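You operate a simulated robot arm through the tools that you are given. There is no shell and no other tool. Be economical: measure what you need, move in short steps, check, and stop when the job is done.

The job below is to be done with a simulated two-armed robot. You get a single attempt, and the scene is never put back.

JOB
Change the drive's brown filter pad for the white one and get the drive running again.
Fine: drive switch off first; brown pad into the teal tub; shut the drawer, switch on, press reset once.
Where things are to end (x, y in the base frame): white filter pad within 30 mm of [660, -210].

It is judged by the outcome, as a careful person would: the job done as asked, and still so three seconds after it is handed in. It fails if anything else is knocked over, pushed out of place, dropped, spilled or broken.

ROBOT AND FRAMES
Two 6-joint arms with two-finger parallel grippers on one trunk, on a base that drives. Base frame: it is fixed to the floor where the robot stands at the start and does not move with it; the origin is under the middle of the robot, x ahead of it, y to its left, z up. Readings come in mm, degrees, newtons and seconds.
The left shoulder is at the start at [280, 185, 930], the right one opposite. With the tool pointing down near the work surface each hand reaches from about 160 to 860 mm from the robot's upright axis, wherever it stands, measured 20 degrees to its own side. Places, roughly: black drive switch [600, 0, 600]; blue reset button [600, -300, 600]; filter drawer [600, -200, 500]; grey drive box [700, -200, 400]; inside of the filter drawer [700, -200, 400]; silver speed knob [500, -400, 600]; teal tub [600, -400, 700]. Payload 1.57 kg a hand.
The tool frame of a hand sits at the grasp point between the pads (the TCP): z along the fingers, y along the line on which they close. The tips reach 30 mm beyond it. The gripper opens to 80 mm. The fingers are 17 mm wide and 12 mm thick; the gripper's body (40 by 82 mm) begins 80 mm behind the TCP.
Orientation is told as [roll, pitch, yaw] about the base's x, y, z axes, in that order, counted from this pose: with the fingers straight down and closing along the base's y, the tool's x points along the base's -x, its y along +y and its z along -z.

CONTROLS
- The arms move only by the tool drive_tool. It takes "left_rows", "right_rows" or both (then of equal length, played together; a hand with none holds still); each is a list of rows, each an object (a shift or turn left out is 0, a gripper value left out holds the last) with "angular": the turn, a rotation vector about the base's x, y, z in degrees, a list of three; "slide": the shift along the base's x, y, z in mm, a list of three; "jaw": the opening, from 0 (shut) to 1 (fully open). In form: [{"angular": [wx, wy, wz], "slide": [x, y, z], "jaw": jaw}, ...]. A call has 1 to 10 rows; each row shifts and turns the commanded pose from where the row before left it. A row lasts 0.2 s, in which the tool goes at most 50 mm and 8.6 degrees; a call with a longer step from one row to the next is refused whole, and so is a gripper value outside its range. A pose out of reach is approached as far as the arm can. The call stops where the force on the tool passes 90 N (or 10 N more than at its start, if that is more) or the arm is blocked; 0.2 s more then pass. The fingers move at their own pace (about 153 mm/s each) and stop on an object; they squeeze with about 23 N. The grip force told is the motor's: it shows also when the fingers shut on nothing. Time passes only in rows, and 0.2 s behind the last, so rows that do not move let the fingers close. It gives the time, the measured TCP pose, the force on the tool (base axes), the opening and the grip force at its end, in the units of the frame above (readings bear some noise), with the torque about the TCP (base axes, N m) and any sound that the robot's microphone picked up.
- Cameras (640 x 400 px; columns grow to the right, rows downward): "scene" is now at [219.3, -12.8, 1347.9]; the picture's right is [-0.21, -0.98, 0.00], its down [-0.88, 0.19, -0.43] and it looks along [0.43, -0.09, -0.90] (base axes); focal length 276 px, centre (320, 200). "left" rides on the left gripper at [72, 7, -122] in its tool frame; the picture's right is [-0.09, 1.00, 0.00], its down [-0.84, -0.08, -0.54] and it looks along [-0.54, -0.05, 0.84] (tool axes); focal length 238 px, centre (320, 200). "right" rides on the right gripper at [72, -7, -122] in its tool frame; the picture's right is [0.09, 1.00, 0.00], its down [-0.84, 0.08, -0.54] and it looks along [-0.54, 0.05, 0.84] (tool axes); focal length 238 px, centre (320, 200). There is no depth. A picture from a camera that has moved, and an enlarged one, comes with that camera's place and axes in the base frame and with its lens.
- get_image(camera): a new picture of that camera. No time passes.
- lift_body(by): slides the trunk up (or, below 0, down) by that many mm; the arms and the scene camera ride with it, the base frame stays. It gives what a move gives, with no picture.
- roll_base(legs): drives the robot by 1 to 6 legs, each [ahead, turn to the left] in mm and degrees, along the robot's own axes; the way and the turn of a leg run together, so that a leg with both is an arc; at most 1500 mm and 180 degrees a leg. The arms and the cameras ride along, it lands a little off, and it stops where it bumps. It gives what a move gives.
- aim_head(pan, tilt): turns the head with the scene camera to pan (to the left, within 86 degrees either way) and tilt (down, from -29 to 69), counted from straight ahead of the robot. It gives what a move gives.
- zoom(camera, box): a new picture of the part [left, top, right, bottom] of that camera's present view, enlarged. No time passes.
- job_done(): hands the job in; it is judged then, once.

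Go step by step. Nothing tells you exact positions but the pictures and the camera data: compare them with the known pose of the tool, close in by small moves and look again before you grip or let go. The budget is 120 turns and 92 pictures, counting those below and the enlarged ones. Unless the task says otherwise, let go and move clear before handing in, and close with one line.

The tools are called after ">>>" as a command line: name --argument value ..., lists and objects as JSON in quotes. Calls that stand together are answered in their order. drive_tool: Moves the arms, as the interface text tells. Its arguments: {"type":"object","properties":{"left_rows":{"type":"array","items":{"type":"object","properties":{"angular":{"type":"array","items":{"type":"number"}},"slide":{"type":"array","items":{"type":"number"}},"jaw":{"type":"number"}}}},"right_rows":{"type":"array","items":{"type":"object","properties":{"angular":{"type":"array","items":{"type":"number"}},"slide":{"type":"array","items":{"type":"number"}},"jaw":{"type":"number"}}}}},"required":[]} The other tools are called the same way: lift_body (by) slides the trunk up or down; roll_base (legs) drives the base; aim_head (pan, tilt) turns the head that bears the scene camera; get_image (camera) takes a picture; zoom (camera, box) takes an enlarged picture of a part of a camera's view; job_done () hands the job in.

At the start:

```text
t: 0.0
left_ee_pos: [552.5, 98.9, 969.0]
left_tool_rot: [0.0, 0.1, 0.0]
left_wrist_force: [0.6, -0.3, -0.7]
left_moment: [-0.01, -0.03, 0.04]
left_gripper_width: 80.0
left_gripper_force: 0.1
right_ee_pos: [462.6, -395.6, 962.2]
right_tool_rot: [0.0, 0.0, 0.0]
right_wrist_force: [-0.5, -0.3, 0.6]
right_moment: [-0.01, -0.03, -0.04]
right_gripper_width: 80.0
right_gripper_force: 0.0
trunk travel left (down, up): [-625.0, 365.0]
robot x, y, heading: [-0.8, 1.2, 0.0]
head pan, tilt: [-11.9, 64.2]
```

scene: 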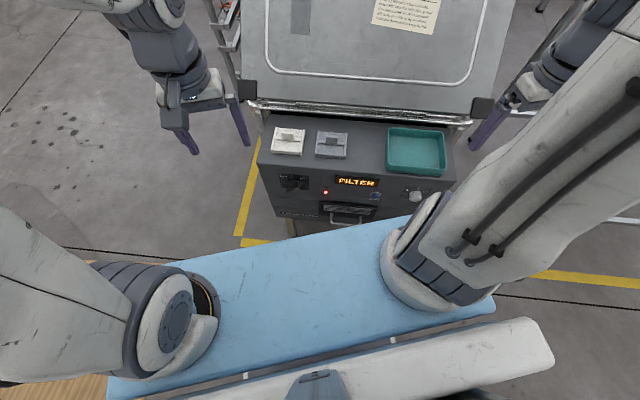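
right: 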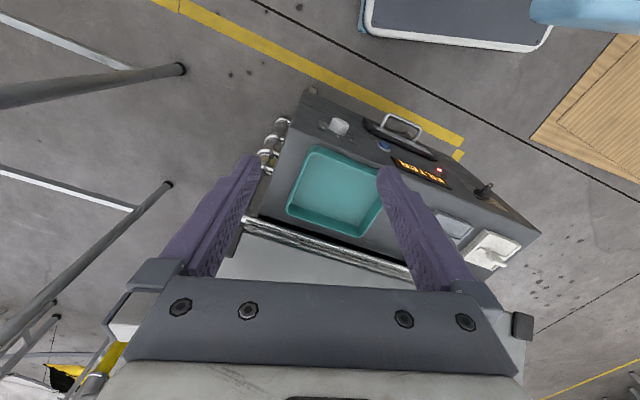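
left: 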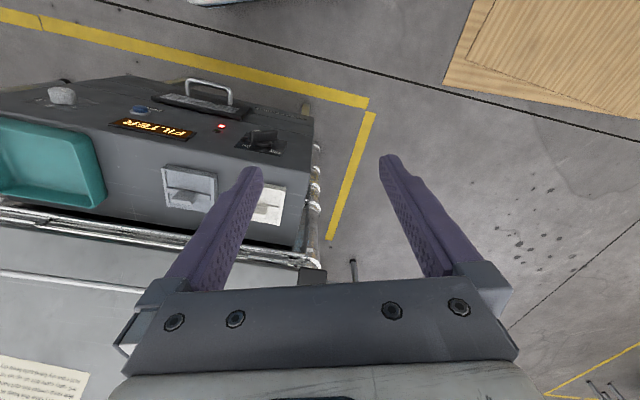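

I see a grey drive box with a front panel (switch, display "FILTER", reset, knob, drawer handle), and on its top a white pad, a grey pad and the teal tub. I'll look closer first.

>>> zoom --camera "scene" --box '[240, 100, 480, 250]'

>>> zoom --camera "left" --box '[0, 60, 340, 270]'

>>> zoom --camera "right" --box '[240, 80, 560, 280]'

```text
2.67 times, centred on (360, 175) of scene
camera zoom: at [219.3, -12.8, 1347.9], right [-0.21, -0.98, 0.0], down [-0.88, 0.19, -0.43], along [0.43, -0.09, -0.9], focal length 736 px, centre (213, 267)
```

zoom: 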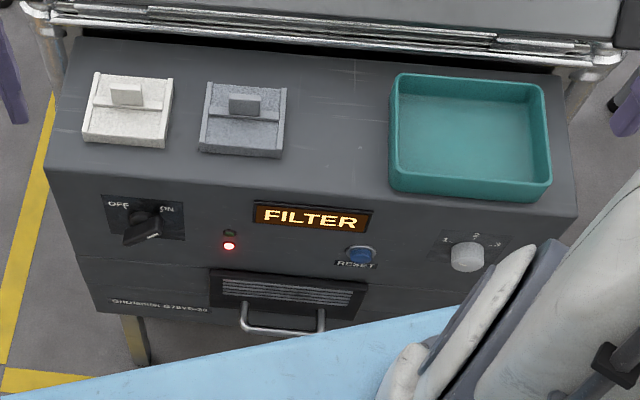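

```text
1.88 times, centred on (170, 165) of left
camera zoom: at [481.1, 105.5, 1092.3], right [0.09, 1.0, 0.0], down [0.84, -0.08, 0.54], along [0.54, -0.05, -0.84], focal length 449 px, centre (602, 266)
```

zoom: 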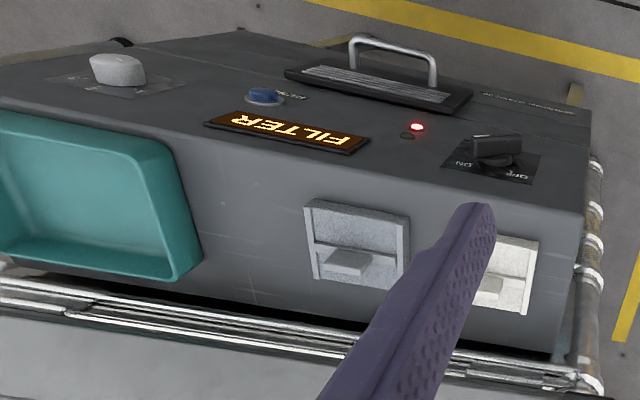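

```text
2.00 times, centred on (400, 180) of right
camera zoom: at [390.2, -402.6, 1083.9], right [-0.09, 1.0, 0.0], down [0.84, 0.08, 0.54], along [0.54, 0.05, -0.84], focal length 477 px, centre (160, 240)
```

zoom: 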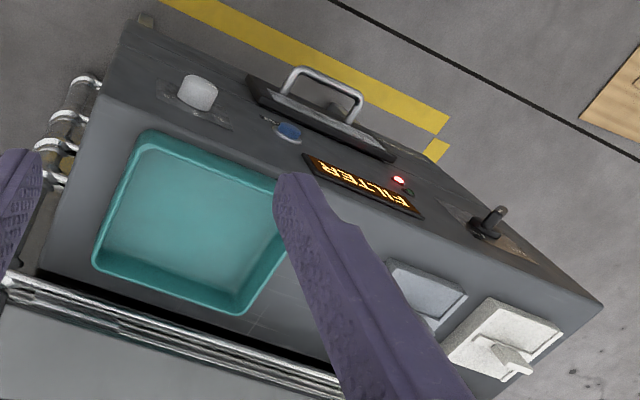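

The box is yawed about 17.6° clockwise, front face towards me; handle near [542,-172,460], switch near [635,-24,618]. I'll look at the panel straight on and at what stands behind the box.

>>> aim_head --pan -12 --tilt 40

>>> get_image --camera "scene"

```text
t: 0.9
left_ee_pos: [552.1, 97.9, 970.4]
left_tool_rot: [0.0, 0.0, 0.0]
left_wrist_force: [-0.9, 0.1, -0.5]
left_moment: [0.0, 0.04, -0.03]
left_gripper_width: 80.0
left_gripper_force: 0.1
right_ee_pos: [462.5, -395.8, 962.8]
right_tool_rot: [0.1, 0.0, 0.0]
right_wrist_force: [-0.1, -0.2, 0.0]
right_moment: [-0.06, 0.0, -0.01]
right_gripper_width: 80.0
right_gripper_force: 0.1
trunk travel left (down, up): [-625.0, 365.0]
robot x, y, heading: [2.3, -1.1, 0.1]
head pan, tilt: [-12.0, 40.0]
```

```text
85 pictures are left
camera scene: at [242.1, -17.8, 1379.3], right [-0.21, -0.98, 0.0], down [-0.63, 0.13, -0.77], along [0.75, -0.16, -0.64], focal length 276 px, centre (320, 200)
```

scene: 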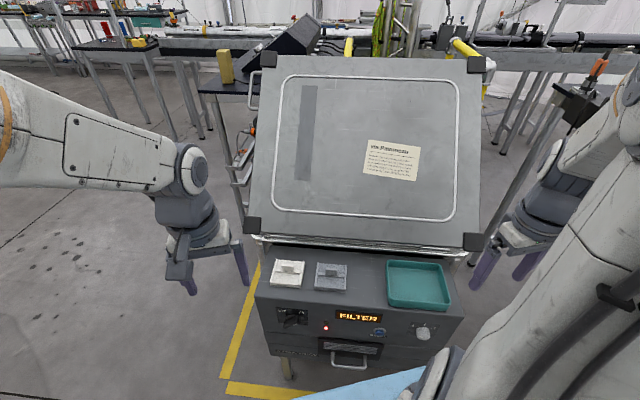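

A sloped panel with a notice stands behind the box; I'll read the notice and look at the controls close up.

>>> zoom --camera "scene" --box '[355, 130, 431, 190]'

>>> zoom --camera "scene" --box '[250, 240, 490, 390]'

```text
6.67 times, centred on (393, 160) of scene
camera zoom: at [242.1, -17.8, 1379.3], right [-0.21, -0.98, 0.0], down [-0.63, 0.13, -0.77], along [0.75, -0.16, -0.64], focal length 1840 px, centre (-167, 467)
```

zoom: 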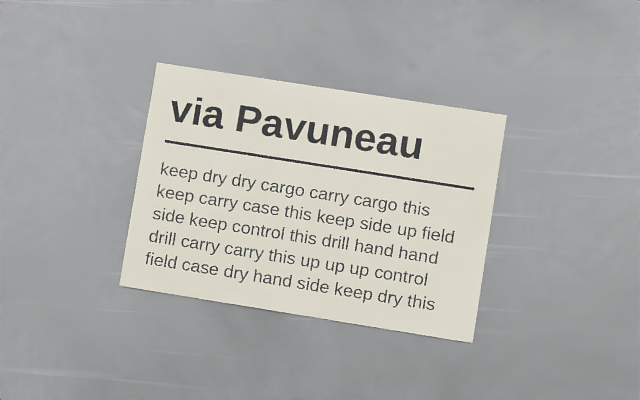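

```text
2.67 times, centred on (370, 315) of scene
camera zoom: at [242.1, -17.8, 1379.3], right [-0.21, -0.98, 0.0], down [-0.63, 0.13, -0.77], along [0.75, -0.16, -0.64], focal length 736 px, centre (187, -107)
```

zoom: 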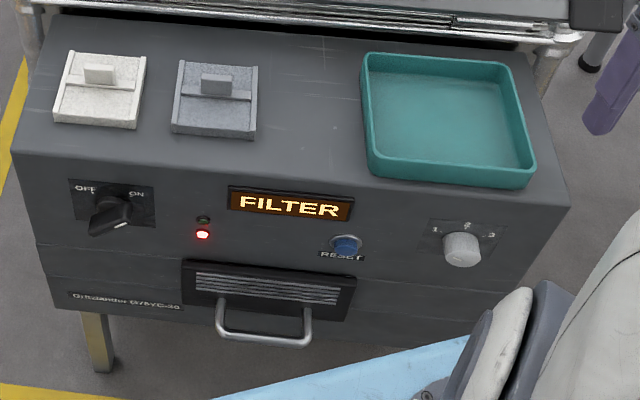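

The notice has nothing to do with the job. Box top is at z≈700, front-left top corner ≈(671,71). I'll bring the left hand in front of the switch, pitched towards the panel, for a close look.

>>> drive_tool --left_rows '[{"slide": [-15, -10, -35], "angular": [0, -8.3, 0]}, {"slide": [-15, -10, -35], "angular": [0, -8.3, 0]}, {"slide": [-15, -10, -35], "angular": [0, -8.3, 0]}, {"slide": [-15, -10, -35], "angular": [0, -8.3, 0]}, {"slide": [-15, -10, -35], "angular": [0, -8.3, 0]}, {"slide": [-15, -10, -35], "angular": [0, -8.3, 0]}, {"slide": [0, 0, 0], "angular": [0, 0, -8.5]}, {"slide": [0, 0, 0], "angular": [0, 0, -8.5]}]'

>>> get_image --camera "left"

```text
t: 2.7
left_ee_pos: [563.6, -81.7, 878.0]
left_tool_rot: [0.5, -49.6, -17.5]
left_wrist_force: [0.4, 0.0, 0.2]
left_moment: [-0.01, 0.0, 0.02]
left_gripper_width: 79.8
left_gripper_force: 0.2
left hand out of reach, approached as far as the arm can: row 2, 3, 4, 5, 6, 7, 8
right_ee_pos: [462.9, -396.2, 962.1]
right_tool_rot: [0.0, 0.0, 0.0]
right_wrist_force: [0.1, -0.1, 0.2]
right_moment: [-0.02, -0.02, -0.02]
right_gripper_width: 80.0
right_gripper_force: 0.0
trunk travel left (down, up): [-625.0, 365.0]
robot x, y, heading: [4.8, -3.1, -0.0]
head pan, tilt: [-12.0, 40.0]
```

```text
82 pictures are left
camera left: at [432.6, -34.8, 904.2], right [0.35, 0.93, 0.08], down [0.1, -0.12, 0.99], along [0.93, -0.34, -0.13], focal length 238 px, centre (320, 200)
```

left: 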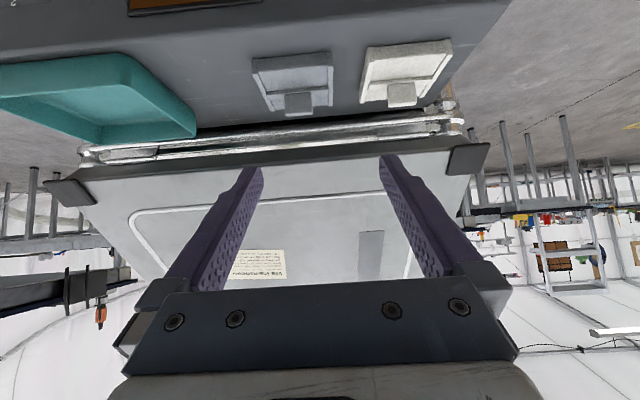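

The arm has no room to pitch so close; the robot should stand further back. I'll check the surroundings before driving.

>>> aim_head --pan 80 --tilt 50

>>> get_image --camera "scene"

>>> aim_head --pan -80 --tilt 50

>>> get_image --camera "scene"

>>> aim_head --pan -12 --tilt 69

>>> get_image --camera "scene"

```text
t: 4.3
left_ee_pos: [563.8, -81.8, 879.1]
left_tool_rot: [0.5, -49.6, -17.2]
left_wrist_force: [-0.9, -0.2, 0.5]
left_moment: [-0.02, -0.01, 0.01]
left_gripper_width: 79.9
left_gripper_force: 0.0
right_ee_pos: [462.0, -396.7, 961.5]
right_tool_rot: [0.0, 0.0, 0.0]
right_wrist_force: [-1.0, -0.7, 0.6]
right_moment: [0.01, -0.01, -0.02]
right_gripper_width: 79.6
right_gripper_force: 0.1
trunk travel left (down, up): [-625.0, 365.0]
robot x, y, heading: [0.1, -0.0, -0.0]
head pan, tilt: [80.0, 50.0]
```

```text
81 pictures are left
camera scene: at [172.4, 75.7, 1365.2], right [0.98, -0.17, 0.0], down [-0.13, -0.75, -0.64], along [0.11, 0.63, -0.77], focal length 276 px, centre (320, 200)
```

scene: 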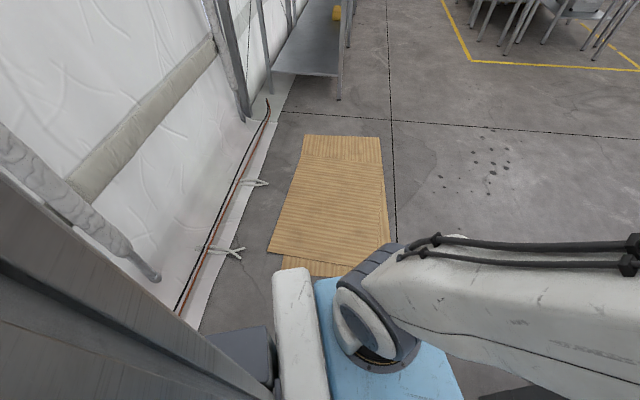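

```text
t: 6.8
left_ee_pos: [563.8, -81.8, 878.4]
left_tool_rot: [0.5, -49.7, -17.1]
left_wrist_force: [0.1, 0.7, 0.4]
left_moment: [0.01, -0.05, 0.0]
left_gripper_width: 80.2
left_gripper_force: 0.1
right_ee_pos: [462.4, -396.2, 961.7]
right_tool_rot: [0.0, 0.0, 0.0]
right_wrist_force: [-0.1, 0.5, 0.2]
right_moment: [-0.02, -0.02, 0.01]
right_gripper_width: 79.8
right_gripper_force: 0.2
trunk travel left (down, up): [-625.0, 365.0]
robot x, y, heading: [0.8, 0.9, 0.1]
head pan, tilt: [-80.0, 50.0]
```

```text
80 pictures are left
camera scene: at [172.4, -76.0, 1365.2], right [-0.98, -0.17, 0.0], down [-0.13, 0.75, -0.64], along [0.11, -0.63, -0.77], focal length 276 px, centre (320, 200)
```

scene: 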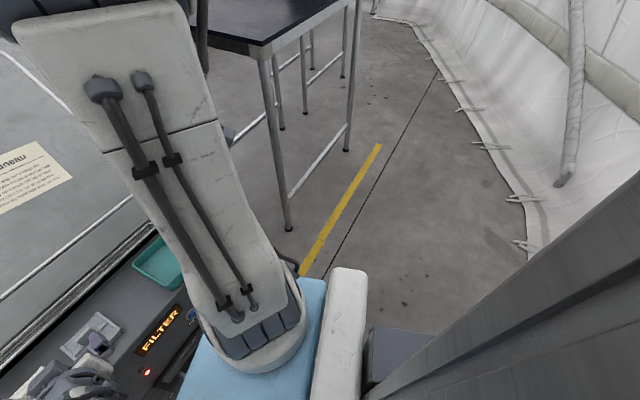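

```text
t: 8.2
left_ee_pos: [563.6, -81.7, 877.6]
left_tool_rot: [0.6, -49.6, -17.2]
left_wrist_force: [-0.5, 0.6, 0.4]
left_moment: [-0.06, -0.02, -0.02]
left_gripper_width: 80.3
left_gripper_force: 0.1
right_ee_pos: [462.0, -396.7, 962.4]
right_tool_rot: [-0.1, 0.0, 0.1]
right_wrist_force: [-0.9, -1.2, -0.2]
right_moment: [-0.02, -0.03, -0.01]
right_gripper_width: 79.9
right_gripper_force: 0.1
trunk travel left (down, up): [-625.0, 365.0]
robot x, y, heading: [-1.7, 0.1, -0.2]
head pan, tilt: [-12.0, 68.8]
```

```text
79 pictures are left
camera scene: at [213.7, -11.8, 1343.3], right [-0.21, -0.98, 0.0], down [-0.91, 0.19, -0.36], along [0.35, -0.08, -0.93], focal length 276 px, centre (320, 200)
```

scene: 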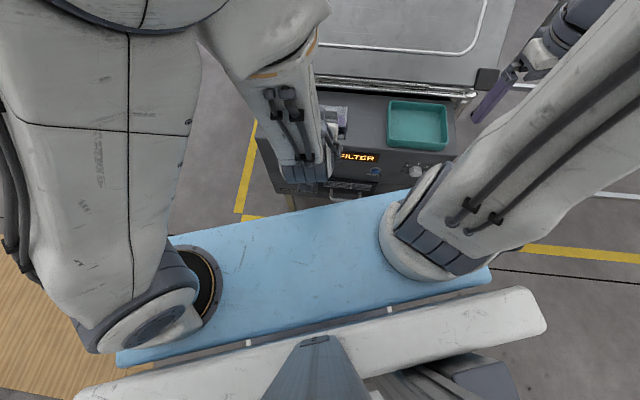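

The wall is fairly near behind, so rather than drive back I'll raise the trunk by 200 mm, which gives the wrist room.

>>> lift_body --by 200

>>> drive_tool --left_rows '[{"slide": [0, 0, 0]}]'

```text
t: 10.4
left_ee_pos: [563.1, -81.8, 1078.0]
left_tool_rot: [0.5, -49.7, -17.3]
left_wrist_force: [-0.2, 0.1, 0.2]
left_moment: [-0.03, 0.0, -0.02]
left_gripper_width: 80.4
left_gripper_force: 0.1
right_ee_pos: [462.0, -395.8, 1161.6]
right_tool_rot: [0.0, 0.0, -0.1]
right_wrist_force: [-0.7, 0.0, 0.3]
right_moment: [-0.03, 0.01, 0.02]
right_gripper_width: 79.9
right_gripper_force: 0.0
trunk travel left (down, up): [-825.0, 165.0]
robot x, y, heading: [-0.0, -1.6, -0.1]
head pan, tilt: [-12.0, 68.8]
```

```text
t: 10.8
left_ee_pos: [562.6, -82.4, 1078.7]
left_tool_rot: [0.5, -49.6, -17.3]
left_wrist_force: [-0.5, -0.2, 0.1]
left_moment: [-0.02, -0.03, 0.02]
left_gripper_width: 79.9
left_gripper_force: 0.1
right_ee_pos: [461.3, -396.5, 1162.4]
right_tool_rot: [0.0, 0.1, 0.0]
right_wrist_force: [0.1, -0.9, -0.9]
right_moment: [-0.02, 0.04, 0.01]
right_gripper_width: 79.9
right_gripper_force: 0.0
trunk travel left (down, up): [-825.0, 165.0]
robot x, y, heading: [-2.2, -3.7, 0.3]
head pan, tilt: [-12.0, 68.8]
```

Commanded pose follows the measured one. Now I bring the left hand down in front of the switch.

>>> drive_tool --left_rows '[{"slide": [-12, 12, -45]}, {"slide": [-12, 12, -45]}, {"slide": [-12, 12, -45]}, {"slide": [-12, 12, -45]}, {"slide": [-12, 12, -45]}, {"slide": [-12, 12, -45]}, {"slide": [-12, 12, -45]}, {"slide": [-5, 8, -45]}]'

>>> get_image --camera "left"

```text
t: 12.6
left_ee_pos: [564.0, -80.9, 1078.3]
left_tool_rot: [0.4, -49.6, -17.1]
left_wrist_force: [-0.3, 0.1, 0.5]
left_moment: [0.01, -0.01, 0.0]
left_gripper_width: 79.8
left_gripper_force: 0.2
left hand out of reach, approached as far as the arm can: row 1, 2, 3, 4, 5, 6, 7, 8
right_ee_pos: [462.4, -397.0, 1162.2]
right_tool_rot: [0.1, 0.0, 0.1]
right_wrist_force: [-0.8, 0.7, -0.6]
right_moment: [-0.02, -0.03, -0.04]
right_gripper_width: 80.2
right_gripper_force: 0.0
trunk travel left (down, up): [-825.0, 165.0]
robot x, y, heading: [0.4, -3.7, -0.1]
head pan, tilt: [-12.0, 68.8]
```

```text
78 pictures are left
camera left: at [432.7, -34.6, 1104.1], right [0.35, 0.93, 0.08], down [0.1, -0.12, 0.99], along [0.93, -0.34, -0.13], focal length 238 px, centre (320, 200)
```

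left: 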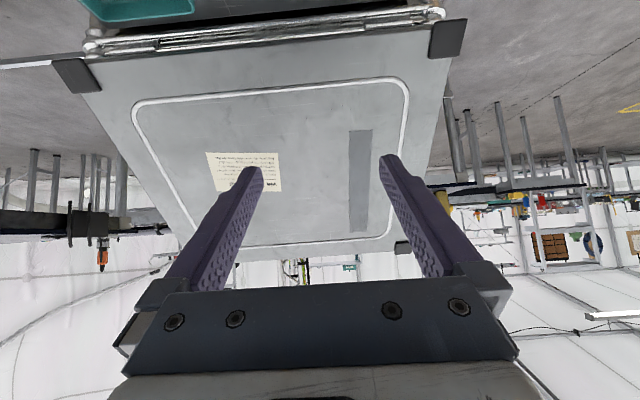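

The arm is stuck at an awkward configuration; I'll try a small move forward and un-pitching to see how the command responds.

>>> drive_tool --left_rows '[{"slide": [10, 10, 0], "angular": [0, 8, 0]}, {"slide": [10, 10, 0], "angular": [0, 8, 0]}, {"slide": [0, 10, 0], "angular": [0, 8, 0]}]'

```text
t: 13.4
left_ee_pos: [582.5, -51.3, 1077.8]
left_tool_rot: [-7.3, -26.4, -12.5]
left_wrist_force: [-0.8, -0.6, 0.1]
left_moment: [-0.01, 0.0, 0.01]
left_gripper_width: 79.9
left_gripper_force: 0.1
right_ee_pos: [462.8, -395.7, 1162.0]
right_tool_rot: [0.0, 0.1, 0.0]
right_wrist_force: [0.4, 0.0, 0.3]
right_moment: [0.0, 0.0, 0.01]
right_gripper_width: 80.0
right_gripper_force: 0.0
trunk travel left (down, up): [-825.0, 165.0]
robot x, y, heading: [-2.9, 2.6, -0.3]
head pan, tilt: [-12.0, 68.8]
```

It responds from the measured pose. Now down first with little pitch, then pitch when low.

>>> drive_tool --left_rows '[{"slide": [-2, 10, -45]}, {"slide": [-2, 10, -45]}, {"slide": [-2, 10, -45]}, {"slide": [-6, 10, -45]}, {"slide": [-6, 10, -45]}, {"slide": [-6, 10, -45]}, {"slide": [-8, 0, -45]}, {"slide": [-8, 0, -45]}]'

```text
t: 15.2
left_ee_pos: [596.3, 4.2, 852.5]
left_tool_rot: [3.8, -13.7, -15.4]
left_wrist_force: [0.0, 0.4, -0.1]
left_moment: [-0.03, 0.0, 0.02]
left_gripper_width: 80.2
left_gripper_force: 0.1
left hand out of reach, approached as far as the arm can: row 1, 2, 3, 4, 5, 6, 7
right_ee_pos: [463.4, -396.5, 1161.0]
right_tool_rot: [0.1, 0.1, 0.0]
right_wrist_force: [0.1, 1.3, 0.2]
right_moment: [-0.01, 0.06, -0.01]
right_gripper_width: 80.0
right_gripper_force: 0.1
trunk travel left (down, up): [-825.0, 165.0]
robot x, y, heading: [1.2, -0.1, 0.1]
head pan, tilt: [-12.0, 68.8]
```

>>> drive_tool --left_rows '[{"slide": [-12, 0, -25]}, {"slide": [-12, 0, -25]}, {"slide": [-12, 0, -25]}, {"slide": [-12, 0, -25]}, {"angular": [0, -8, 0]}, {"angular": [0, -8, 0]}, {"angular": [0, -8, 0]}, {"angular": [0, -8, 0]}, {"angular": [0, -8, 0]}]'

>>> get_image --camera "left"

```text
t: 17.2
left_ee_pos: [657.6, -74.4, 773.8]
left_tool_rot: [19.9, -51.9, -24.9]
left_wrist_force: [0.6, -0.5, 0.4]
left_moment: [0.01, -0.02, 0.0]
left_gripper_width: 80.0
left_gripper_force: 0.1
left hand out of reach, approached as far as the arm can: row 1, 2, 3, 4, 5, 6, 7, 8, 9
right_ee_pos: [462.8, -396.5, 1163.7]
right_tool_rot: [-0.1, 0.0, 0.0]
right_wrist_force: [0.2, 0.6, -0.3]
right_moment: [0.02, -0.02, 0.03]
right_gripper_width: 79.7
right_gripper_force: 0.1
trunk travel left (down, up): [-825.0, 165.0]
robot x, y, heading: [3.3, -0.1, 0.1]
head pan, tilt: [-12.0, 68.8]
```

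```text
77 pictures are left
camera left: at [519.8, -48.7, 791.4], right [0.2, 0.94, 0.28], down [0.02, -0.29, 0.96], along [0.98, -0.19, -0.07], focal length 238 px, centre (320, 200)
```

left: 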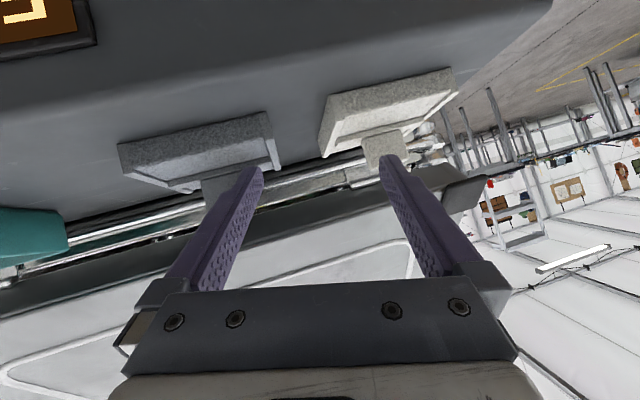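

The wrist has no room: the robot stands too near. The box is exactly ahead if I turn right 17.5°, parallel to the wall too. I'll raise and straighten the left hand, then turn and back off a bit.

>>> drive_tool --left_rows '[{"slide": [-10, 0, 40]}, {"slide": [-5, 0, 45]}, {"slide": [-5, 5, 45], "angular": [0, 8, 0]}, {"slide": [-5, 10, 45], "angular": [0, 8, 0]}, {"slide": [-5, 20, 40], "angular": [0, 8, 0]}, {"slide": [-5, 20, 10], "angular": [0, 8, 0]}, {"slide": [-5, 20, 0], "angular": [0, 8, 0]}, {"slide": [0, 20, 0], "angular": [0, 0, 0]}, {"slide": [0, 20, 0]}]'

>>> roll_base --legs '[[0, -17.5], [-130, 0]]'

```text
t: 19.2
left_ee_pos: [624.4, 29.5, 998.1]
left_tool_rot: [3.1, -14.1, -15.2]
left_wrist_force: [0.8, 0.3, -0.1]
left_moment: [-0.03, 0.01, 0.01]
left_gripper_width: 79.6
left_gripper_force: 0.0
left hand out of reach, approached as far as the arm can: row 1, 7
right_ee_pos: [462.4, -396.5, 1161.9]
right_tool_rot: [0.0, 0.0, -0.1]
right_wrist_force: [-0.3, 0.6, 0.9]
right_moment: [0.02, -0.02, -0.01]
right_gripper_width: 79.9
right_gripper_force: 0.0
trunk travel left (down, up): [-825.0, 165.0]
robot x, y, heading: [3.0, 1.3, 0.0]
head pan, tilt: [-12.0, 68.8]
```

```text
t: 21.4
left_ee_pos: [480.3, -115.6, 997.5]
left_tool_rot: [3.3, -14.0, -32.2]
left_wrist_force: [-0.1, 0.4, 0.6]
left_moment: [0.01, 0.02, 0.0]
left_gripper_width: 80.1
left_gripper_force: 0.1
right_ee_pos: [202.1, -475.5, 1162.7]
right_tool_rot: [-0.1, 0.0, -17.0]
right_wrist_force: [-0.8, -0.4, 0.2]
right_moment: [0.0, 0.0, 0.02]
right_gripper_width: 79.9
right_gripper_force: 0.0
trunk travel left (down, up): [-825.0, 165.0]
robot x, y, heading: [-123.4, 38.5, -17.2]
head pan, tilt: [-12.0, 68.8]
```

Now the robot faces the box squarely, 130 mm further back. Left hand goes down in front of the switch, then pitches.

>>> drive_tool --left_rows '[{"slide": [0, 15, -40], "angular": [0, 0, 7.3]}, {"slide": [0, 15, -40], "angular": [0, 0, 7.3]}, {"slide": [0, 15, -40]}, {"slide": [0, 15, -40]}, {"slide": [0, 15, -40]}, {"slide": [0, 15, -40]}, {"slide": [0, 15, -40]}, {"slide": [5, 15, -40]}]'

>>> aim_head --pan 0 --tilt 50

>>> get_image --camera "scene"

```text
t: 23.2
left_ee_pos: [553.0, -14.0, 694.6]
left_tool_rot: [3.6, -13.7, -17.9]
left_wrist_force: [-0.1, 0.2, 1.3]
left_moment: [-0.03, 0.01, 0.0]
left_gripper_width: 80.3
left_gripper_force: 0.2
left hand out of reach, approached as far as the arm can: row 4, 5, 6, 7, 8
right_ee_pos: [201.4, -475.9, 1161.4]
right_tool_rot: [0.1, -0.1, -17.0]
right_wrist_force: [0.3, -0.2, -0.2]
right_moment: [-0.03, -0.01, -0.01]
right_gripper_width: 79.9
right_gripper_force: 0.0
trunk travel left (down, up): [-825.0, 165.0]
robot x, y, heading: [-128.5, 38.2, -16.8]
head pan, tilt: [-12.0, 68.8]
```

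```text
t: 24.0
left_ee_pos: [552.1, -15.8, 696.1]
left_tool_rot: [3.7, -13.8, -17.9]
left_wrist_force: [0.1, -0.2, -0.1]
left_moment: [0.02, 0.02, 0.03]
left_gripper_width: 80.2
left_gripper_force: 0.2
right_ee_pos: [202.5, -476.4, 1161.7]
right_tool_rot: [0.0, 0.1, -17.0]
right_wrist_force: [0.2, 0.0, 0.0]
right_moment: [0.02, -0.02, -0.02]
right_gripper_width: 80.3
right_gripper_force: 0.0
trunk travel left (down, up): [-825.0, 165.0]
robot x, y, heading: [-128.1, 41.4, -16.9]
head pan, tilt: [0.0, 50.0]
```

```text
76 pictures are left
camera scene: at [100.7, -31.2, 1565.1], right [-0.29, -0.96, 0.0], down [-0.73, 0.22, -0.64], along [0.61, -0.19, -0.77], focal length 276 px, centre (320, 200)
```

scene: 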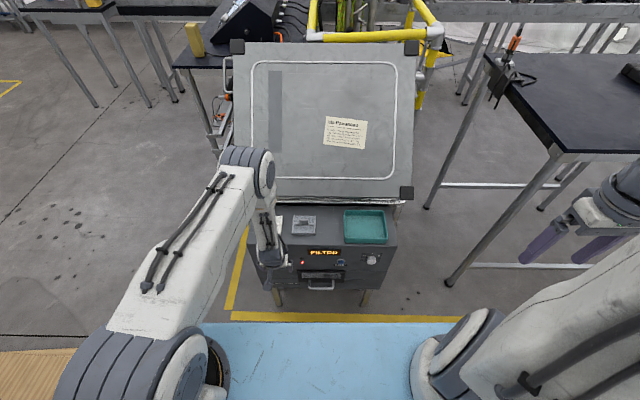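

Forearm hangs vertical, so the wrist can't pitch forward. Lowering the trunk makes the forearm more horizontal; I'll raise the hand, then lower the trunk 350 mm.

>>> drive_tool --left_rows '[{"slide": [-10, 5, 40]}, {"slide": [-10, 5, 40]}, {"slide": [-10, 5, 45]}, {"slide": [-5, 5, 45]}, {"slide": [0, 0, 45]}, {"slide": [0, 0, 45]}, {"slide": [0, 0, 45]}]'

>>> lift_body --by -350

>>> drive_tool --left_rows '[{"angular": [0, -8, 0]}, {"angular": [0, -8, 0]}, {"angular": [0, -8, 0]}, {"angular": [0, -8, 0]}, {"angular": [0, -8, 0]}, {"angular": [0, -8, 0]}]'

```text
t: 25.6
left_ee_pos: [527.0, -3.9, 998.6]
left_tool_rot: [3.4, -14.2, -18.6]
left_wrist_force: [-0.4, 0.4, -0.9]
left_moment: [0.02, -0.04, 0.07]
left_gripper_width: 80.1
left_gripper_force: 0.0
left hand out of reach, approached as far as the arm can: row 1, 2, 4
right_ee_pos: [201.1, -476.8, 1162.0]
right_tool_rot: [0.0, -0.1, -16.9]
right_wrist_force: [0.4, 0.7, 0.3]
right_moment: [-0.02, 0.01, -0.03]
right_gripper_width: 80.0
right_gripper_force: 0.0
trunk travel left (down, up): [-825.0, 165.0]
robot x, y, heading: [-125.2, 35.7, -17.3]
head pan, tilt: [0.0, 50.0]
```

```text
t: 29.1
left_ee_pos: [526.5, -3.0, 647.3]
left_tool_rot: [3.3, -13.9, -17.7]
left_wrist_force: [-0.1, 0.2, 0.1]
left_moment: [0.0, -0.02, -0.02]
left_gripper_width: 80.0
left_gripper_force: 0.1
right_ee_pos: [202.1, -476.1, 811.9]
right_tool_rot: [0.0, 0.0, -17.0]
right_wrist_force: [-0.4, 0.0, -0.2]
right_moment: [0.03, 0.0, 0.0]
right_gripper_width: 80.1
right_gripper_force: 0.0
trunk travel left (down, up): [-475.0, 515.0]
robot x, y, heading: [-120.9, 37.0, -17.2]
head pan, tilt: [0.0, 50.0]
```

```text
t: 30.4
left_ee_pos: [559.3, -10.0, 658.3]
left_tool_rot: [26.3, -53.2, -30.5]
left_wrist_force: [-0.4, 0.1, 0.3]
left_moment: [0.0, -0.01, 0.0]
left_gripper_width: 80.1
left_gripper_force: 0.2
left hand out of reach, approached as far as the arm can: row 1, 4, 5, 6
right_ee_pos: [201.2, -475.6, 811.6]
right_tool_rot: [0.1, -0.1, -17.0]
right_wrist_force: [-0.9, -0.8, -0.2]
right_moment: [0.02, 0.01, 0.03]
right_gripper_width: 79.8
right_gripper_force: 0.1
trunk travel left (down, up): [-475.0, 515.0]
robot x, y, heading: [-125.8, 41.1, -16.9]
head pan, tilt: [0.0, 50.0]
```

>>> get_image --camera "left"

>>> get_image --camera "scene"

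```text
75 pictures are left
camera left: at [420.3, 15.2, 670.5], right [0.19, 0.92, 0.34], down [-0.04, -0.34, 0.94], along [0.98, -0.19, -0.03], focal length 238 px, centre (320, 200)
```

left: 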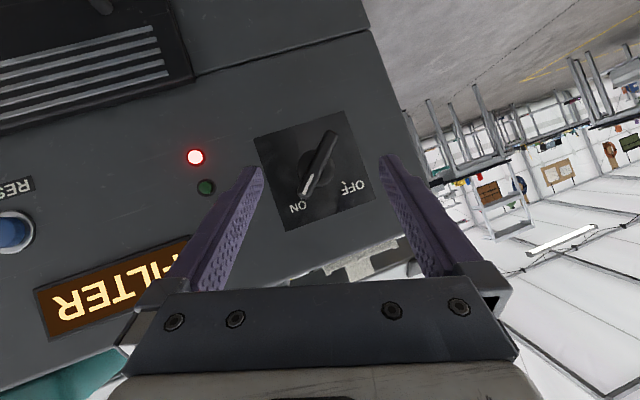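

```text
74 pictures are left
camera scene: at [100.6, -31.1, 1215.2], right [-0.29, -0.96, 0.0], down [-0.73, 0.22, -0.64], along [0.61, -0.19, -0.77], focal length 276 px, centre (320, 200)
```

scene: 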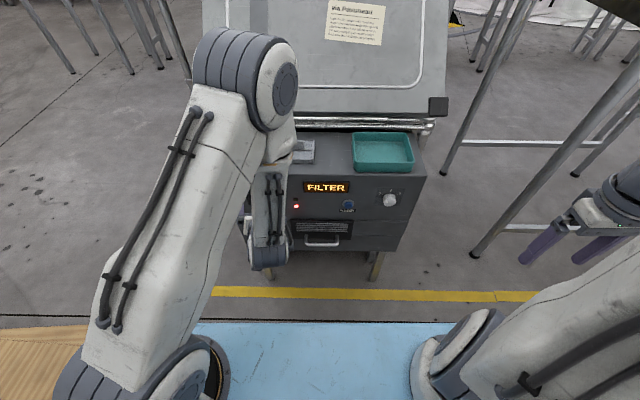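

Clear view: the switch is a bar knob with its white pointer at ON (upper right seen from the front), pivot ≈(642,-21,631); OFF is upper left. I'll straighten the hand to 25° pitch, close it, and place the fingertips to the right of the pointer end to push it left.

>>> drive_tool --left_rows '[{"slide": [-6, -4, 2], "angular": [-1.6, 6.8, -0.8], "jaw": 0}, {"slide": [-6, -4, 2], "angular": [-1.6, 6.8, -0.8]}, {"slide": [-6, -4, 2], "angular": [-1.6, 6.8, -0.8]}, {"slide": [-6, -4, 2], "angular": [-1.6, 6.8, -0.8]}, {"slide": [-6, -4, 2], "angular": [-1.6, 6.8, -0.8]}, {"slide": [0, -10, 0]}]'

>>> get_image --camera "left"

```text
t: 31.9
left_ee_pos: [530.4, -41.2, 667.3]
left_tool_rot: [-0.8, -24.8, -16.4]
left_wrist_force: [-0.7, 0.2, 0.1]
left_moment: [0.02, -0.02, 0.04]
left_gripper_width: 0.1
left_gripper_force: 21.2
left hand out of reach, approached as far as the arm can: row 1
right_ee_pos: [201.3, -476.7, 812.2]
right_tool_rot: [0.0, 0.0, -17.1]
right_wrist_force: [0.1, -0.7, 0.4]
right_moment: [0.01, -0.04, 0.06]
right_gripper_width: 80.1
right_gripper_force: 0.0
trunk travel left (down, up): [-475.0, 515.0]
robot x, y, heading: [-125.4, 38.3, -17.0]
head pan, tilt: [0.0, 50.0]
```

```text
73 pictures are left
camera left: at [422.8, -0.9, 749.7], right [0.37, 0.93, 0.03], down [0.49, -0.22, 0.84], along [0.79, -0.3, -0.54], focal length 238 px, centre (320, 200)
```

left: 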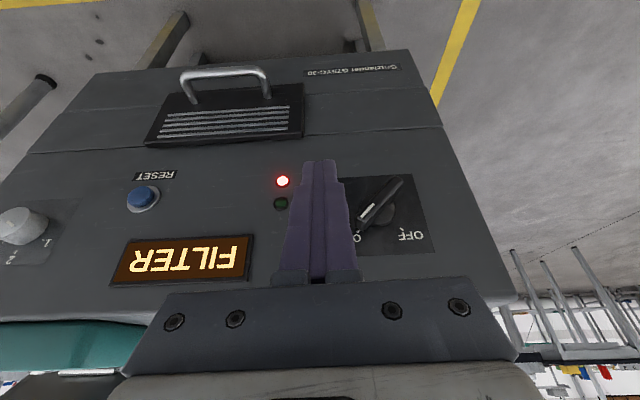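

Pointer tip ≈ u −123, z 659. Fingers go in to n≈35 beside it, then a look.

>>> drive_tool --left_rows '[{"slide": [31, -10, 2]}, {"slide": [31, -10, 0]}]'

>>> get_image --camera "left"

```text
t: 32.5
left_ee_pos: [594.2, -63.4, 672.2]
left_tool_rot: [-0.8, -24.8, -16.5]
left_wrist_force: [-0.5, -0.9, 0.7]
left_moment: [0.02, 0.04, -0.02]
left_gripper_width: 0.0
left_gripper_force: 20.9
right_ee_pos: [201.8, -476.6, 812.2]
right_tool_rot: [0.0, -0.1, -17.0]
right_wrist_force: [-0.8, -0.1, 0.7]
right_moment: [-0.03, 0.0, -0.01]
right_gripper_width: 80.2
right_gripper_force: 0.1
trunk travel left (down, up): [-475.0, 515.0]
robot x, y, heading: [-127.2, 40.9, -16.6]
head pan, tilt: [0.0, 50.0]
```

```text
72 pictures are left
camera left: at [485.4, -21.4, 753.1], right [0.37, 0.93, 0.02], down [0.49, -0.22, 0.84], along [0.79, -0.3, -0.54], focal length 238 px, centre (320, 200)
```

left: 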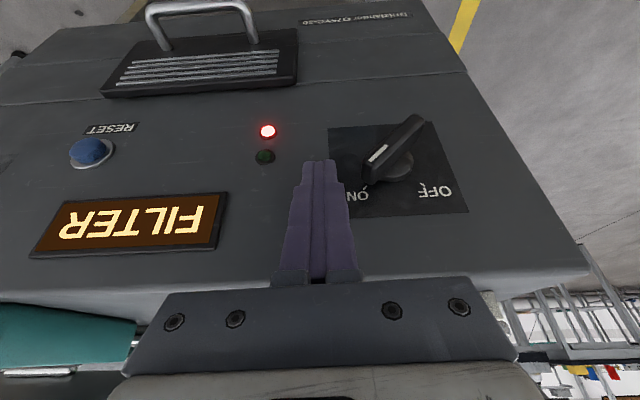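

Tip is beside the pointer end. Pushing left (+u) about 50 mm.

>>> drive_tool --left_rows '[{"slide": [3.6, 11.4, 0]}, {"slide": [3.6, 11.4, 0]}, {"slide": [3.6, 11.4, 0]}, {"slide": [3.6, 11.4, 0]}, {"slide": [1.8, 5.7, 0]}]'

>>> get_image --camera "left"

```text
t: 33.6
left_ee_pos: [608.7, -20.7, 677.1]
left_tool_rot: [0.3, -24.7, -17.4]
left_wrist_force: [-12.4, -67.5, 46.8]
left_moment: [-1.69, -0.18, -0.6]
left_gripper_width: 0.1
left_gripper_force: 21.6
left hand out of reach, approached as far as the arm can: row 5
right_ee_pos: [200.9, -476.1, 812.0]
right_tool_rot: [0.1, -0.1, -16.9]
right_wrist_force: [-1.1, -0.1, -0.1]
right_moment: [-0.02, 0.01, -0.01]
right_gripper_width: 80.3
right_gripper_force: 0.0
trunk travel left (down, up): [-475.0, 515.0]
robot x, y, heading: [-123.6, 39.5, -17.2]
head pan, tilt: [0.0, 50.0]
```

```text
71 pictures are left
camera left: at [499.7, 19.6, 758.2], right [0.38, 0.93, 0.04], down [0.49, -0.24, 0.84], along [0.79, -0.3, -0.54], focal length 238 px, centre (320, 200)
```

left: 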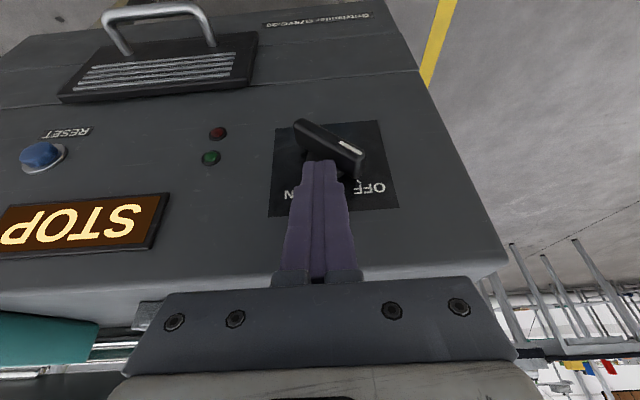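

The display shows STOP and the pointer is at OFF. I back off to the right and out, then check.

>>> drive_tool --left_rows '[{"slide": [-3, -9, 5]}, {"slide": [-20, 0, 10]}, {"slide": [-35, 11, 10]}, {"slide": [-35, 11, 0]}]'

>>> get_image --camera "left"

```text
t: 34.6
left_ee_pos: [514.6, -3.5, 693.2]
left_tool_rot: [-0.6, -24.8, -16.3]
left_wrist_force: [0.3, 0.2, -0.2]
left_moment: [0.02, -0.01, 0.02]
left_gripper_width: 0.2
left_gripper_force: 21.4
left hand out of reach, approached as far as the arm can: row 4
right_ee_pos: [201.5, -477.3, 812.0]
right_tool_rot: [0.0, 0.1, -17.0]
right_wrist_force: [0.1, 0.1, 0.6]
right_moment: [0.02, 0.04, 0.02]
right_gripper_width: 80.1
right_gripper_force: 0.0
trunk travel left (down, up): [-475.0, 515.0]
robot x, y, heading: [-127.8, 38.5, -16.9]
head pan, tilt: [0.0, 50.0]
```

```text
70 pictures are left
camera left: at [405.8, 36.5, 775.7], right [0.36, 0.93, 0.03], down [0.49, -0.22, 0.84], along [0.79, -0.29, -0.54], focal length 238 px, centre (320, 200)
```

left: 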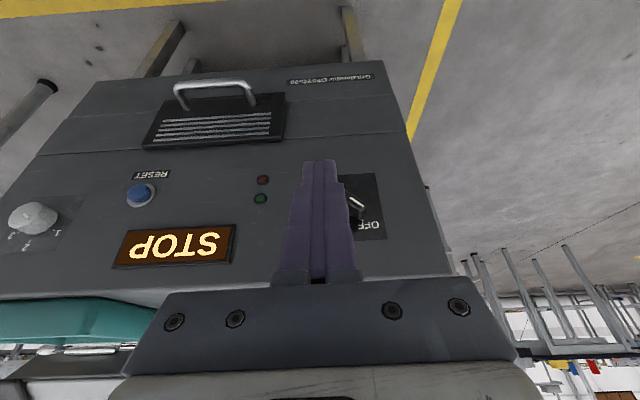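

STOP, lamps off. Handle bar triangulates to (534,-160,459). I'll hook it from behind with the closed fingers: first move above it.

>>> drive_tool --left_rows '[{"slide": [2, -37, -13]}, {"slide": [2, -37, -13]}, {"slide": [0, -37, -13]}, {"slide": [0, -37, -13]}, {"slide": [5, 0, -20]}]'

>>> get_image --camera "left"

```text
t: 35.9
left_ee_pos: [523.7, -153.9, 622.6]
left_tool_rot: [-0.7, -24.7, -16.6]
left_wrist_force: [-0.1, -0.2, -0.8]
left_moment: [0.0, 0.0, -0.01]
left_gripper_width: 0.0
left_gripper_force: 21.3
right_ee_pos: [201.5, -475.8, 812.7]
right_tool_rot: [0.0, 0.1, -17.0]
right_wrist_force: [0.3, 0.7, -0.3]
right_moment: [0.0, 0.0, -0.01]
right_gripper_width: 80.2
right_gripper_force: 0.0
trunk travel left (down, up): [-475.0, 515.0]
robot x, y, heading: [-124.6, 34.5, -17.1]
head pan, tilt: [0.0, 50.0]
```

```text
69 pictures are left
camera left: at [415.3, -112.3, 704.2], right [0.37, 0.93, 0.03], down [0.49, -0.22, 0.84], along [0.79, -0.3, -0.54], focal length 238 px, centre (320, 200)
```

left: 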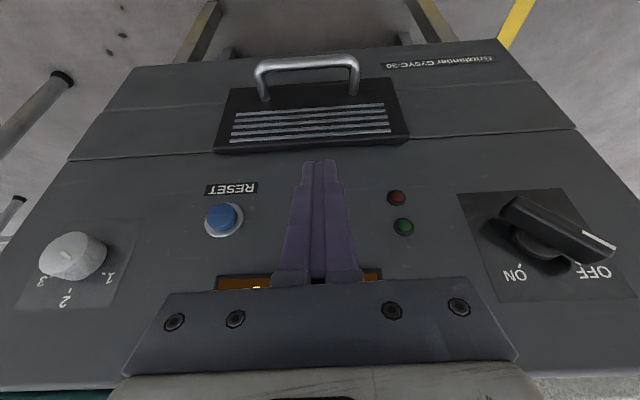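

Handle bar centre ≈(534,-166,455). Slide in to n≈38 and go down between bar and front plate, stopping midway to look.

>>> drive_tool --left_rows '[{"slide": [15, -9, -20]}, {"slide": [15, -8, -30]}, {"slide": [0, 0, -35]}, {"slide": [0, 0, -30]}]'

>>> get_image --camera "left"

```text
t: 36.6
left_ee_pos: [552.6, -170.3, 556.7]
left_tool_rot: [-0.9, -25.6, -16.4]
left_wrist_force: [-26.8, 15.8, 52.3]
left_moment: [0.41, -0.12, 0.0]
left_gripper_width: 0.2
left_gripper_force: 20.8
right_ee_pos: [200.3, -474.5, 813.8]
right_tool_rot: [0.0, -0.1, -16.8]
right_wrist_force: [-0.6, 0.7, -0.1]
right_moment: [-0.02, -0.02, 0.0]
right_gripper_width: 80.1
right_gripper_force: 0.1
trunk travel left (down, up): [-475.0, 515.0]
robot x, y, heading: [-126.7, 39.3, -17.0]
head pan, tilt: [0.0, 50.0]
stopped in row 3 (left hand): the force on the tool passed its limit at 128 N (the readings are from after the stop); the commanded pose is now the measured one
```

```text
68 pictures are left
camera left: at [443.8, -128.8, 636.9], right [0.37, 0.93, 0.03], down [0.48, -0.21, 0.85], along [0.8, -0.3, -0.52], focal length 238 px, centre (320, 200)
```

left: 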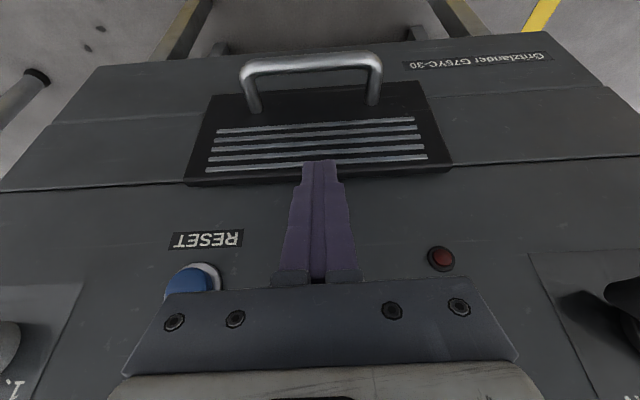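

The fingertips touched the top edge of the drawer front, which stands out about 22 mm; bar is at n≈59. I back off, make the hand nearly vertical and recentre in the gap (n≈39).

>>> drive_tool --left_rows '[{"slide": [-12, 4, 20]}, {"slide": [0, 0, 10], "angular": [1.85, 6.05, 0]}, {"slide": [0, 0, 0], "angular": [1.85, 6.05, 0]}, {"slide": [0, 0, 0], "angular": [1.85, 6.05, 0]}, {}]'

>>> get_image --camera "left"

```text
t: 37.9
left_ee_pos: [548.3, -157.5, 580.4]
left_tool_rot: [1.8, -14.9, -16.4]
left_wrist_force: [-0.4, 0.6, 0.5]
left_moment: [0.0, 0.01, -0.04]
left_gripper_width: 0.0
left_gripper_force: 21.1
left hand out of reach, approached as far as the arm can: row 2, 3, 4
right_ee_pos: [202.4, -476.2, 812.5]
right_tool_rot: [-0.1, 0.1, -16.9]
right_wrist_force: [0.5, 0.4, 0.5]
right_moment: [0.02, -0.02, 0.01]
right_gripper_width: 80.2
right_gripper_force: 0.1
trunk travel left (down, up): [-475.0, 515.0]
robot x, y, heading: [-123.5, 39.6, -16.8]
head pan, tilt: [0.0, 50.0]
```

```text
67 pictures are left
camera left: at [453.1, -126.4, 680.7], right [0.36, 0.93, 0.06], down [0.62, -0.28, 0.74], along [0.7, -0.23, -0.67], focal length 238 px, centre (320, 200)
```

left: 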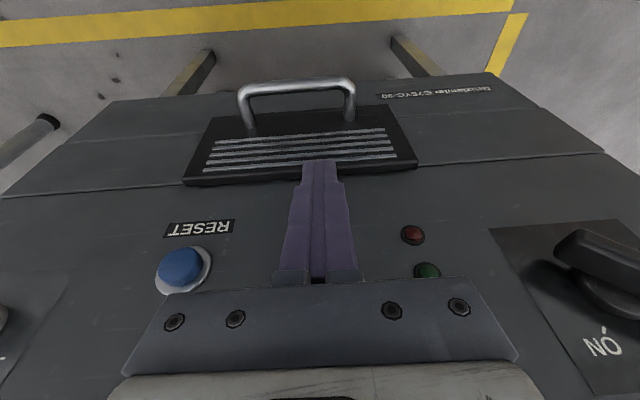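

The wrist needs a higher shoulder for a vertical tool, so I raise the trunk 150 mm and then straighten and descend.

>>> lift_body --by 150

>>> drive_tool --left_rows '[{"slide": [-10, 0, -15], "angular": [0.5, 3, 0]}, {"slide": [-10, 0, -30], "angular": [0, 3, 0]}, {"slide": [0, -5, -40], "angular": [0, 3, 0]}, {"slide": [0, -5, -40]}, {"slide": [0, 0, -20]}]'

>>> get_image --camera "left"

```text
t: 39.6
left_ee_pos: [550.1, -157.8, 730.3]
left_tool_rot: [1.9, -14.9, -16.5]
left_wrist_force: [-0.1, -0.1, -0.3]
left_moment: [0.0, 0.04, 0.03]
left_gripper_width: 0.1
left_gripper_force: 21.5
right_ee_pos: [202.1, -475.9, 961.8]
right_tool_rot: [0.0, 0.1, -16.9]
right_wrist_force: [0.0, -0.8, 1.0]
right_moment: [-0.05, -0.01, -0.01]
right_gripper_width: 80.2
right_gripper_force: 0.1
trunk travel left (down, up): [-625.0, 365.0]
robot x, y, heading: [-124.0, 37.5, -16.9]
head pan, tilt: [0.0, 50.0]
```

```text
t: 40.8
left_ee_pos: [528.8, -167.5, 584.6]
left_tool_rot: [-0.2, -6.1, -16.0]
left_wrist_force: [0.5, 0.4, -0.4]
left_moment: [-0.01, -0.01, 0.01]
left_gripper_width: 0.0
left_gripper_force: 20.6
right_ee_pos: [203.5, -476.4, 962.0]
right_tool_rot: [-0.1, 0.1, -16.9]
right_wrist_force: [-0.2, 0.0, 0.8]
right_moment: [-0.02, 0.02, 0.0]
right_gripper_width: 79.9
right_gripper_force: 0.0
trunk travel left (down, up): [-625.0, 365.0]
robot x, y, heading: [-125.0, 37.2, -17.1]
head pan, tilt: [0.0, 50.0]
```

```text
66 pictures are left
camera left: at [450.4, -137.2, 699.5], right [0.36, 0.93, 0.01], down [0.72, -0.29, 0.63], along [0.59, -0.22, -0.78], focal length 238 px, centre (320, 200)
```

left: 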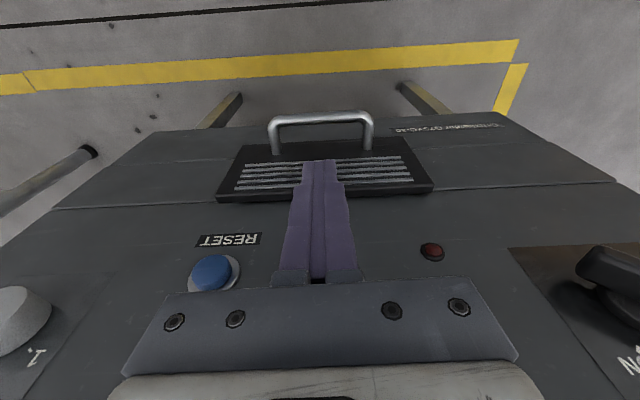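

>>> drive_tool --left_rows '[{"slide": [23, -5, 0]}, {"slide": [0, 0, -25]}, {"slide": [0, 0, -25]}, {"slide": [0, 0, -25]}]'

>>> get_image --camera "left"

```text
t: 41.8
left_ee_pos: [549.3, -171.9, 510.4]
left_tool_rot: [-0.1, -5.9, -16.0]
left_wrist_force: [-27.6, 8.8, 13.9]
left_moment: [-1.08, -2.74, -0.46]
left_gripper_width: 0.0
left_gripper_force: 21.4
right_ee_pos: [200.7, -475.4, 962.1]
right_tool_rot: [0.0, 0.1, -16.9]
right_wrist_force: [-0.1, 0.1, -0.7]
right_moment: [0.02, -0.03, -0.01]
right_gripper_width: 80.2
right_gripper_force: 0.0
trunk travel left (down, up): [-625.0, 365.0]
robot x, y, heading: [-122.9, 37.6, -16.9]
head pan, tilt: [0.0, 50.0]
```

```text
65 pictures are left
camera left: at [470.4, -142.1, 624.7], right [0.36, 0.93, 0.01], down [0.72, -0.29, 0.63], along [0.59, -0.22, -0.78], focal length 238 px, centre (320, 200)
```

left: 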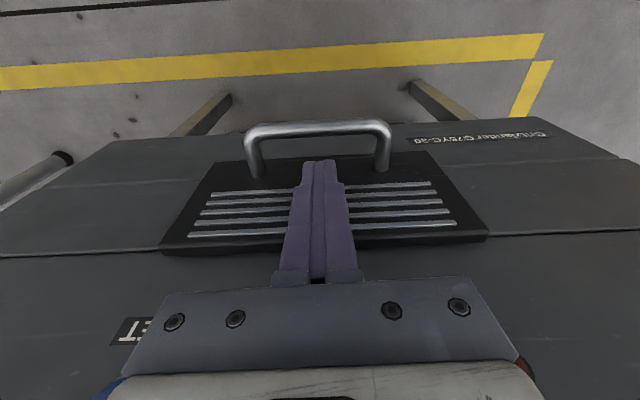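

The body brushes the panel above; I'll back out a few mm, tilt the hand to about −14° so the body leans away, then go down behind the bar.

>>> drive_tool --left_rows '[{"slide": [-6, 2, 0]}, {"slide": [0, 0, 0], "angular": [-2.4, -7.6, 0]}, {"slide": [0, 0, -18]}, {"slide": [0, 0, -17]}]'

>>> get_image --camera "left"

```text
t: 42.8
left_ee_pos: [549.4, -165.9, 474.4]
left_tool_rot: [1.4, -9.3, -16.0]
left_wrist_force: [0.0, -0.7, 0.5]
left_moment: [-0.02, -0.01, 0.0]
left_gripper_width: 0.0
left_gripper_force: 21.3
left hand out of reach, approached as far as the arm can: row 2
right_ee_pos: [203.0, -476.6, 962.4]
right_tool_rot: [0.0, 0.1, -17.0]
right_wrist_force: [0.4, -0.2, -0.6]
right_moment: [-0.02, -0.01, 0.01]
right_gripper_width: 80.2
right_gripper_force: 0.2
trunk travel left (down, up): [-625.0, 365.0]
robot x, y, heading: [-126.0, 37.6, -16.5]
head pan, tilt: [0.0, 50.0]
```

```text
64 pictures are left
camera left: at [463.7, -137.6, 584.0], right [0.36, 0.93, 0.04], down [0.69, -0.29, 0.67], along [0.64, -0.21, -0.74], focal length 238 px, centre (320, 200)
```

left: 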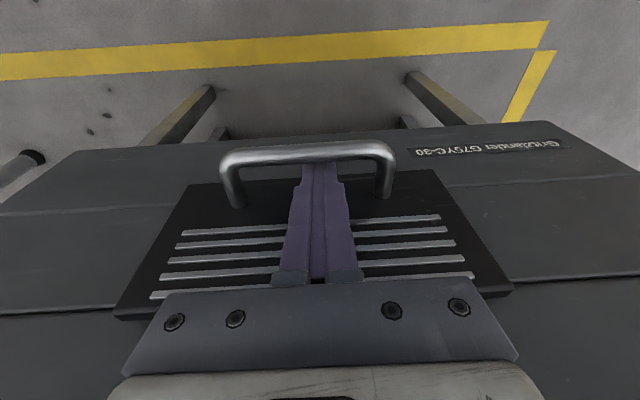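

Fingertips are behind the bar. Pulling outward along the drawer axis.

>>> drive_tool --left_rows '[{"slide": [0, 0, -6]}, {"slide": [-14.3, 4.5, 0]}, {"slide": [-14.3, 4.5, 0]}, {"slide": [-14.3, 4.5, 0]}, {"slide": [-14.3, 4.5, 0]}]'

>>> get_image --camera "left"

```text
t: 44.0
left_ee_pos: [491.5, -145.7, 469.3]
left_tool_rot: [1.5, -9.2, -15.8]
left_wrist_force: [0.2, -0.1, 0.0]
left_moment: [0.01, 0.04, -0.03]
left_gripper_width: 0.1
left_gripper_force: 21.5
right_ee_pos: [202.0, -476.3, 962.0]
right_tool_rot: [0.0, 0.0, -16.9]
right_wrist_force: [-0.4, 0.9, -0.6]
right_moment: [-0.02, -0.01, 0.0]
right_gripper_width: 80.0
right_gripper_force: 0.0
trunk travel left (down, up): [-625.0, 365.0]
robot x, y, heading: [-126.4, 36.2, -16.8]
head pan, tilt: [0.0, 50.0]
```

```text
63 pictures are left
camera left: at [405.5, -117.5, 579.5], right [0.36, 0.93, 0.04], down [0.69, -0.29, 0.67], along [0.63, -0.21, -0.74], focal length 238 px, centre (320, 200)
```

left: 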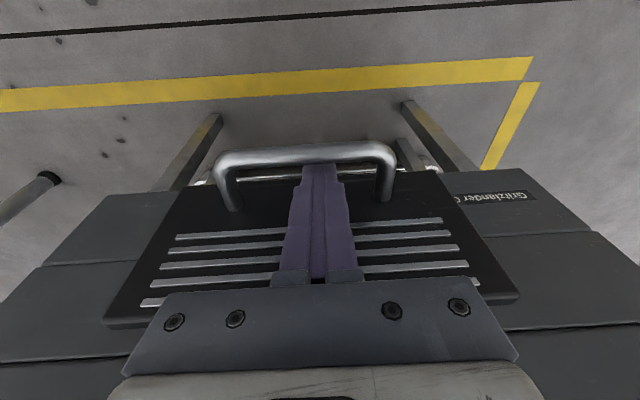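

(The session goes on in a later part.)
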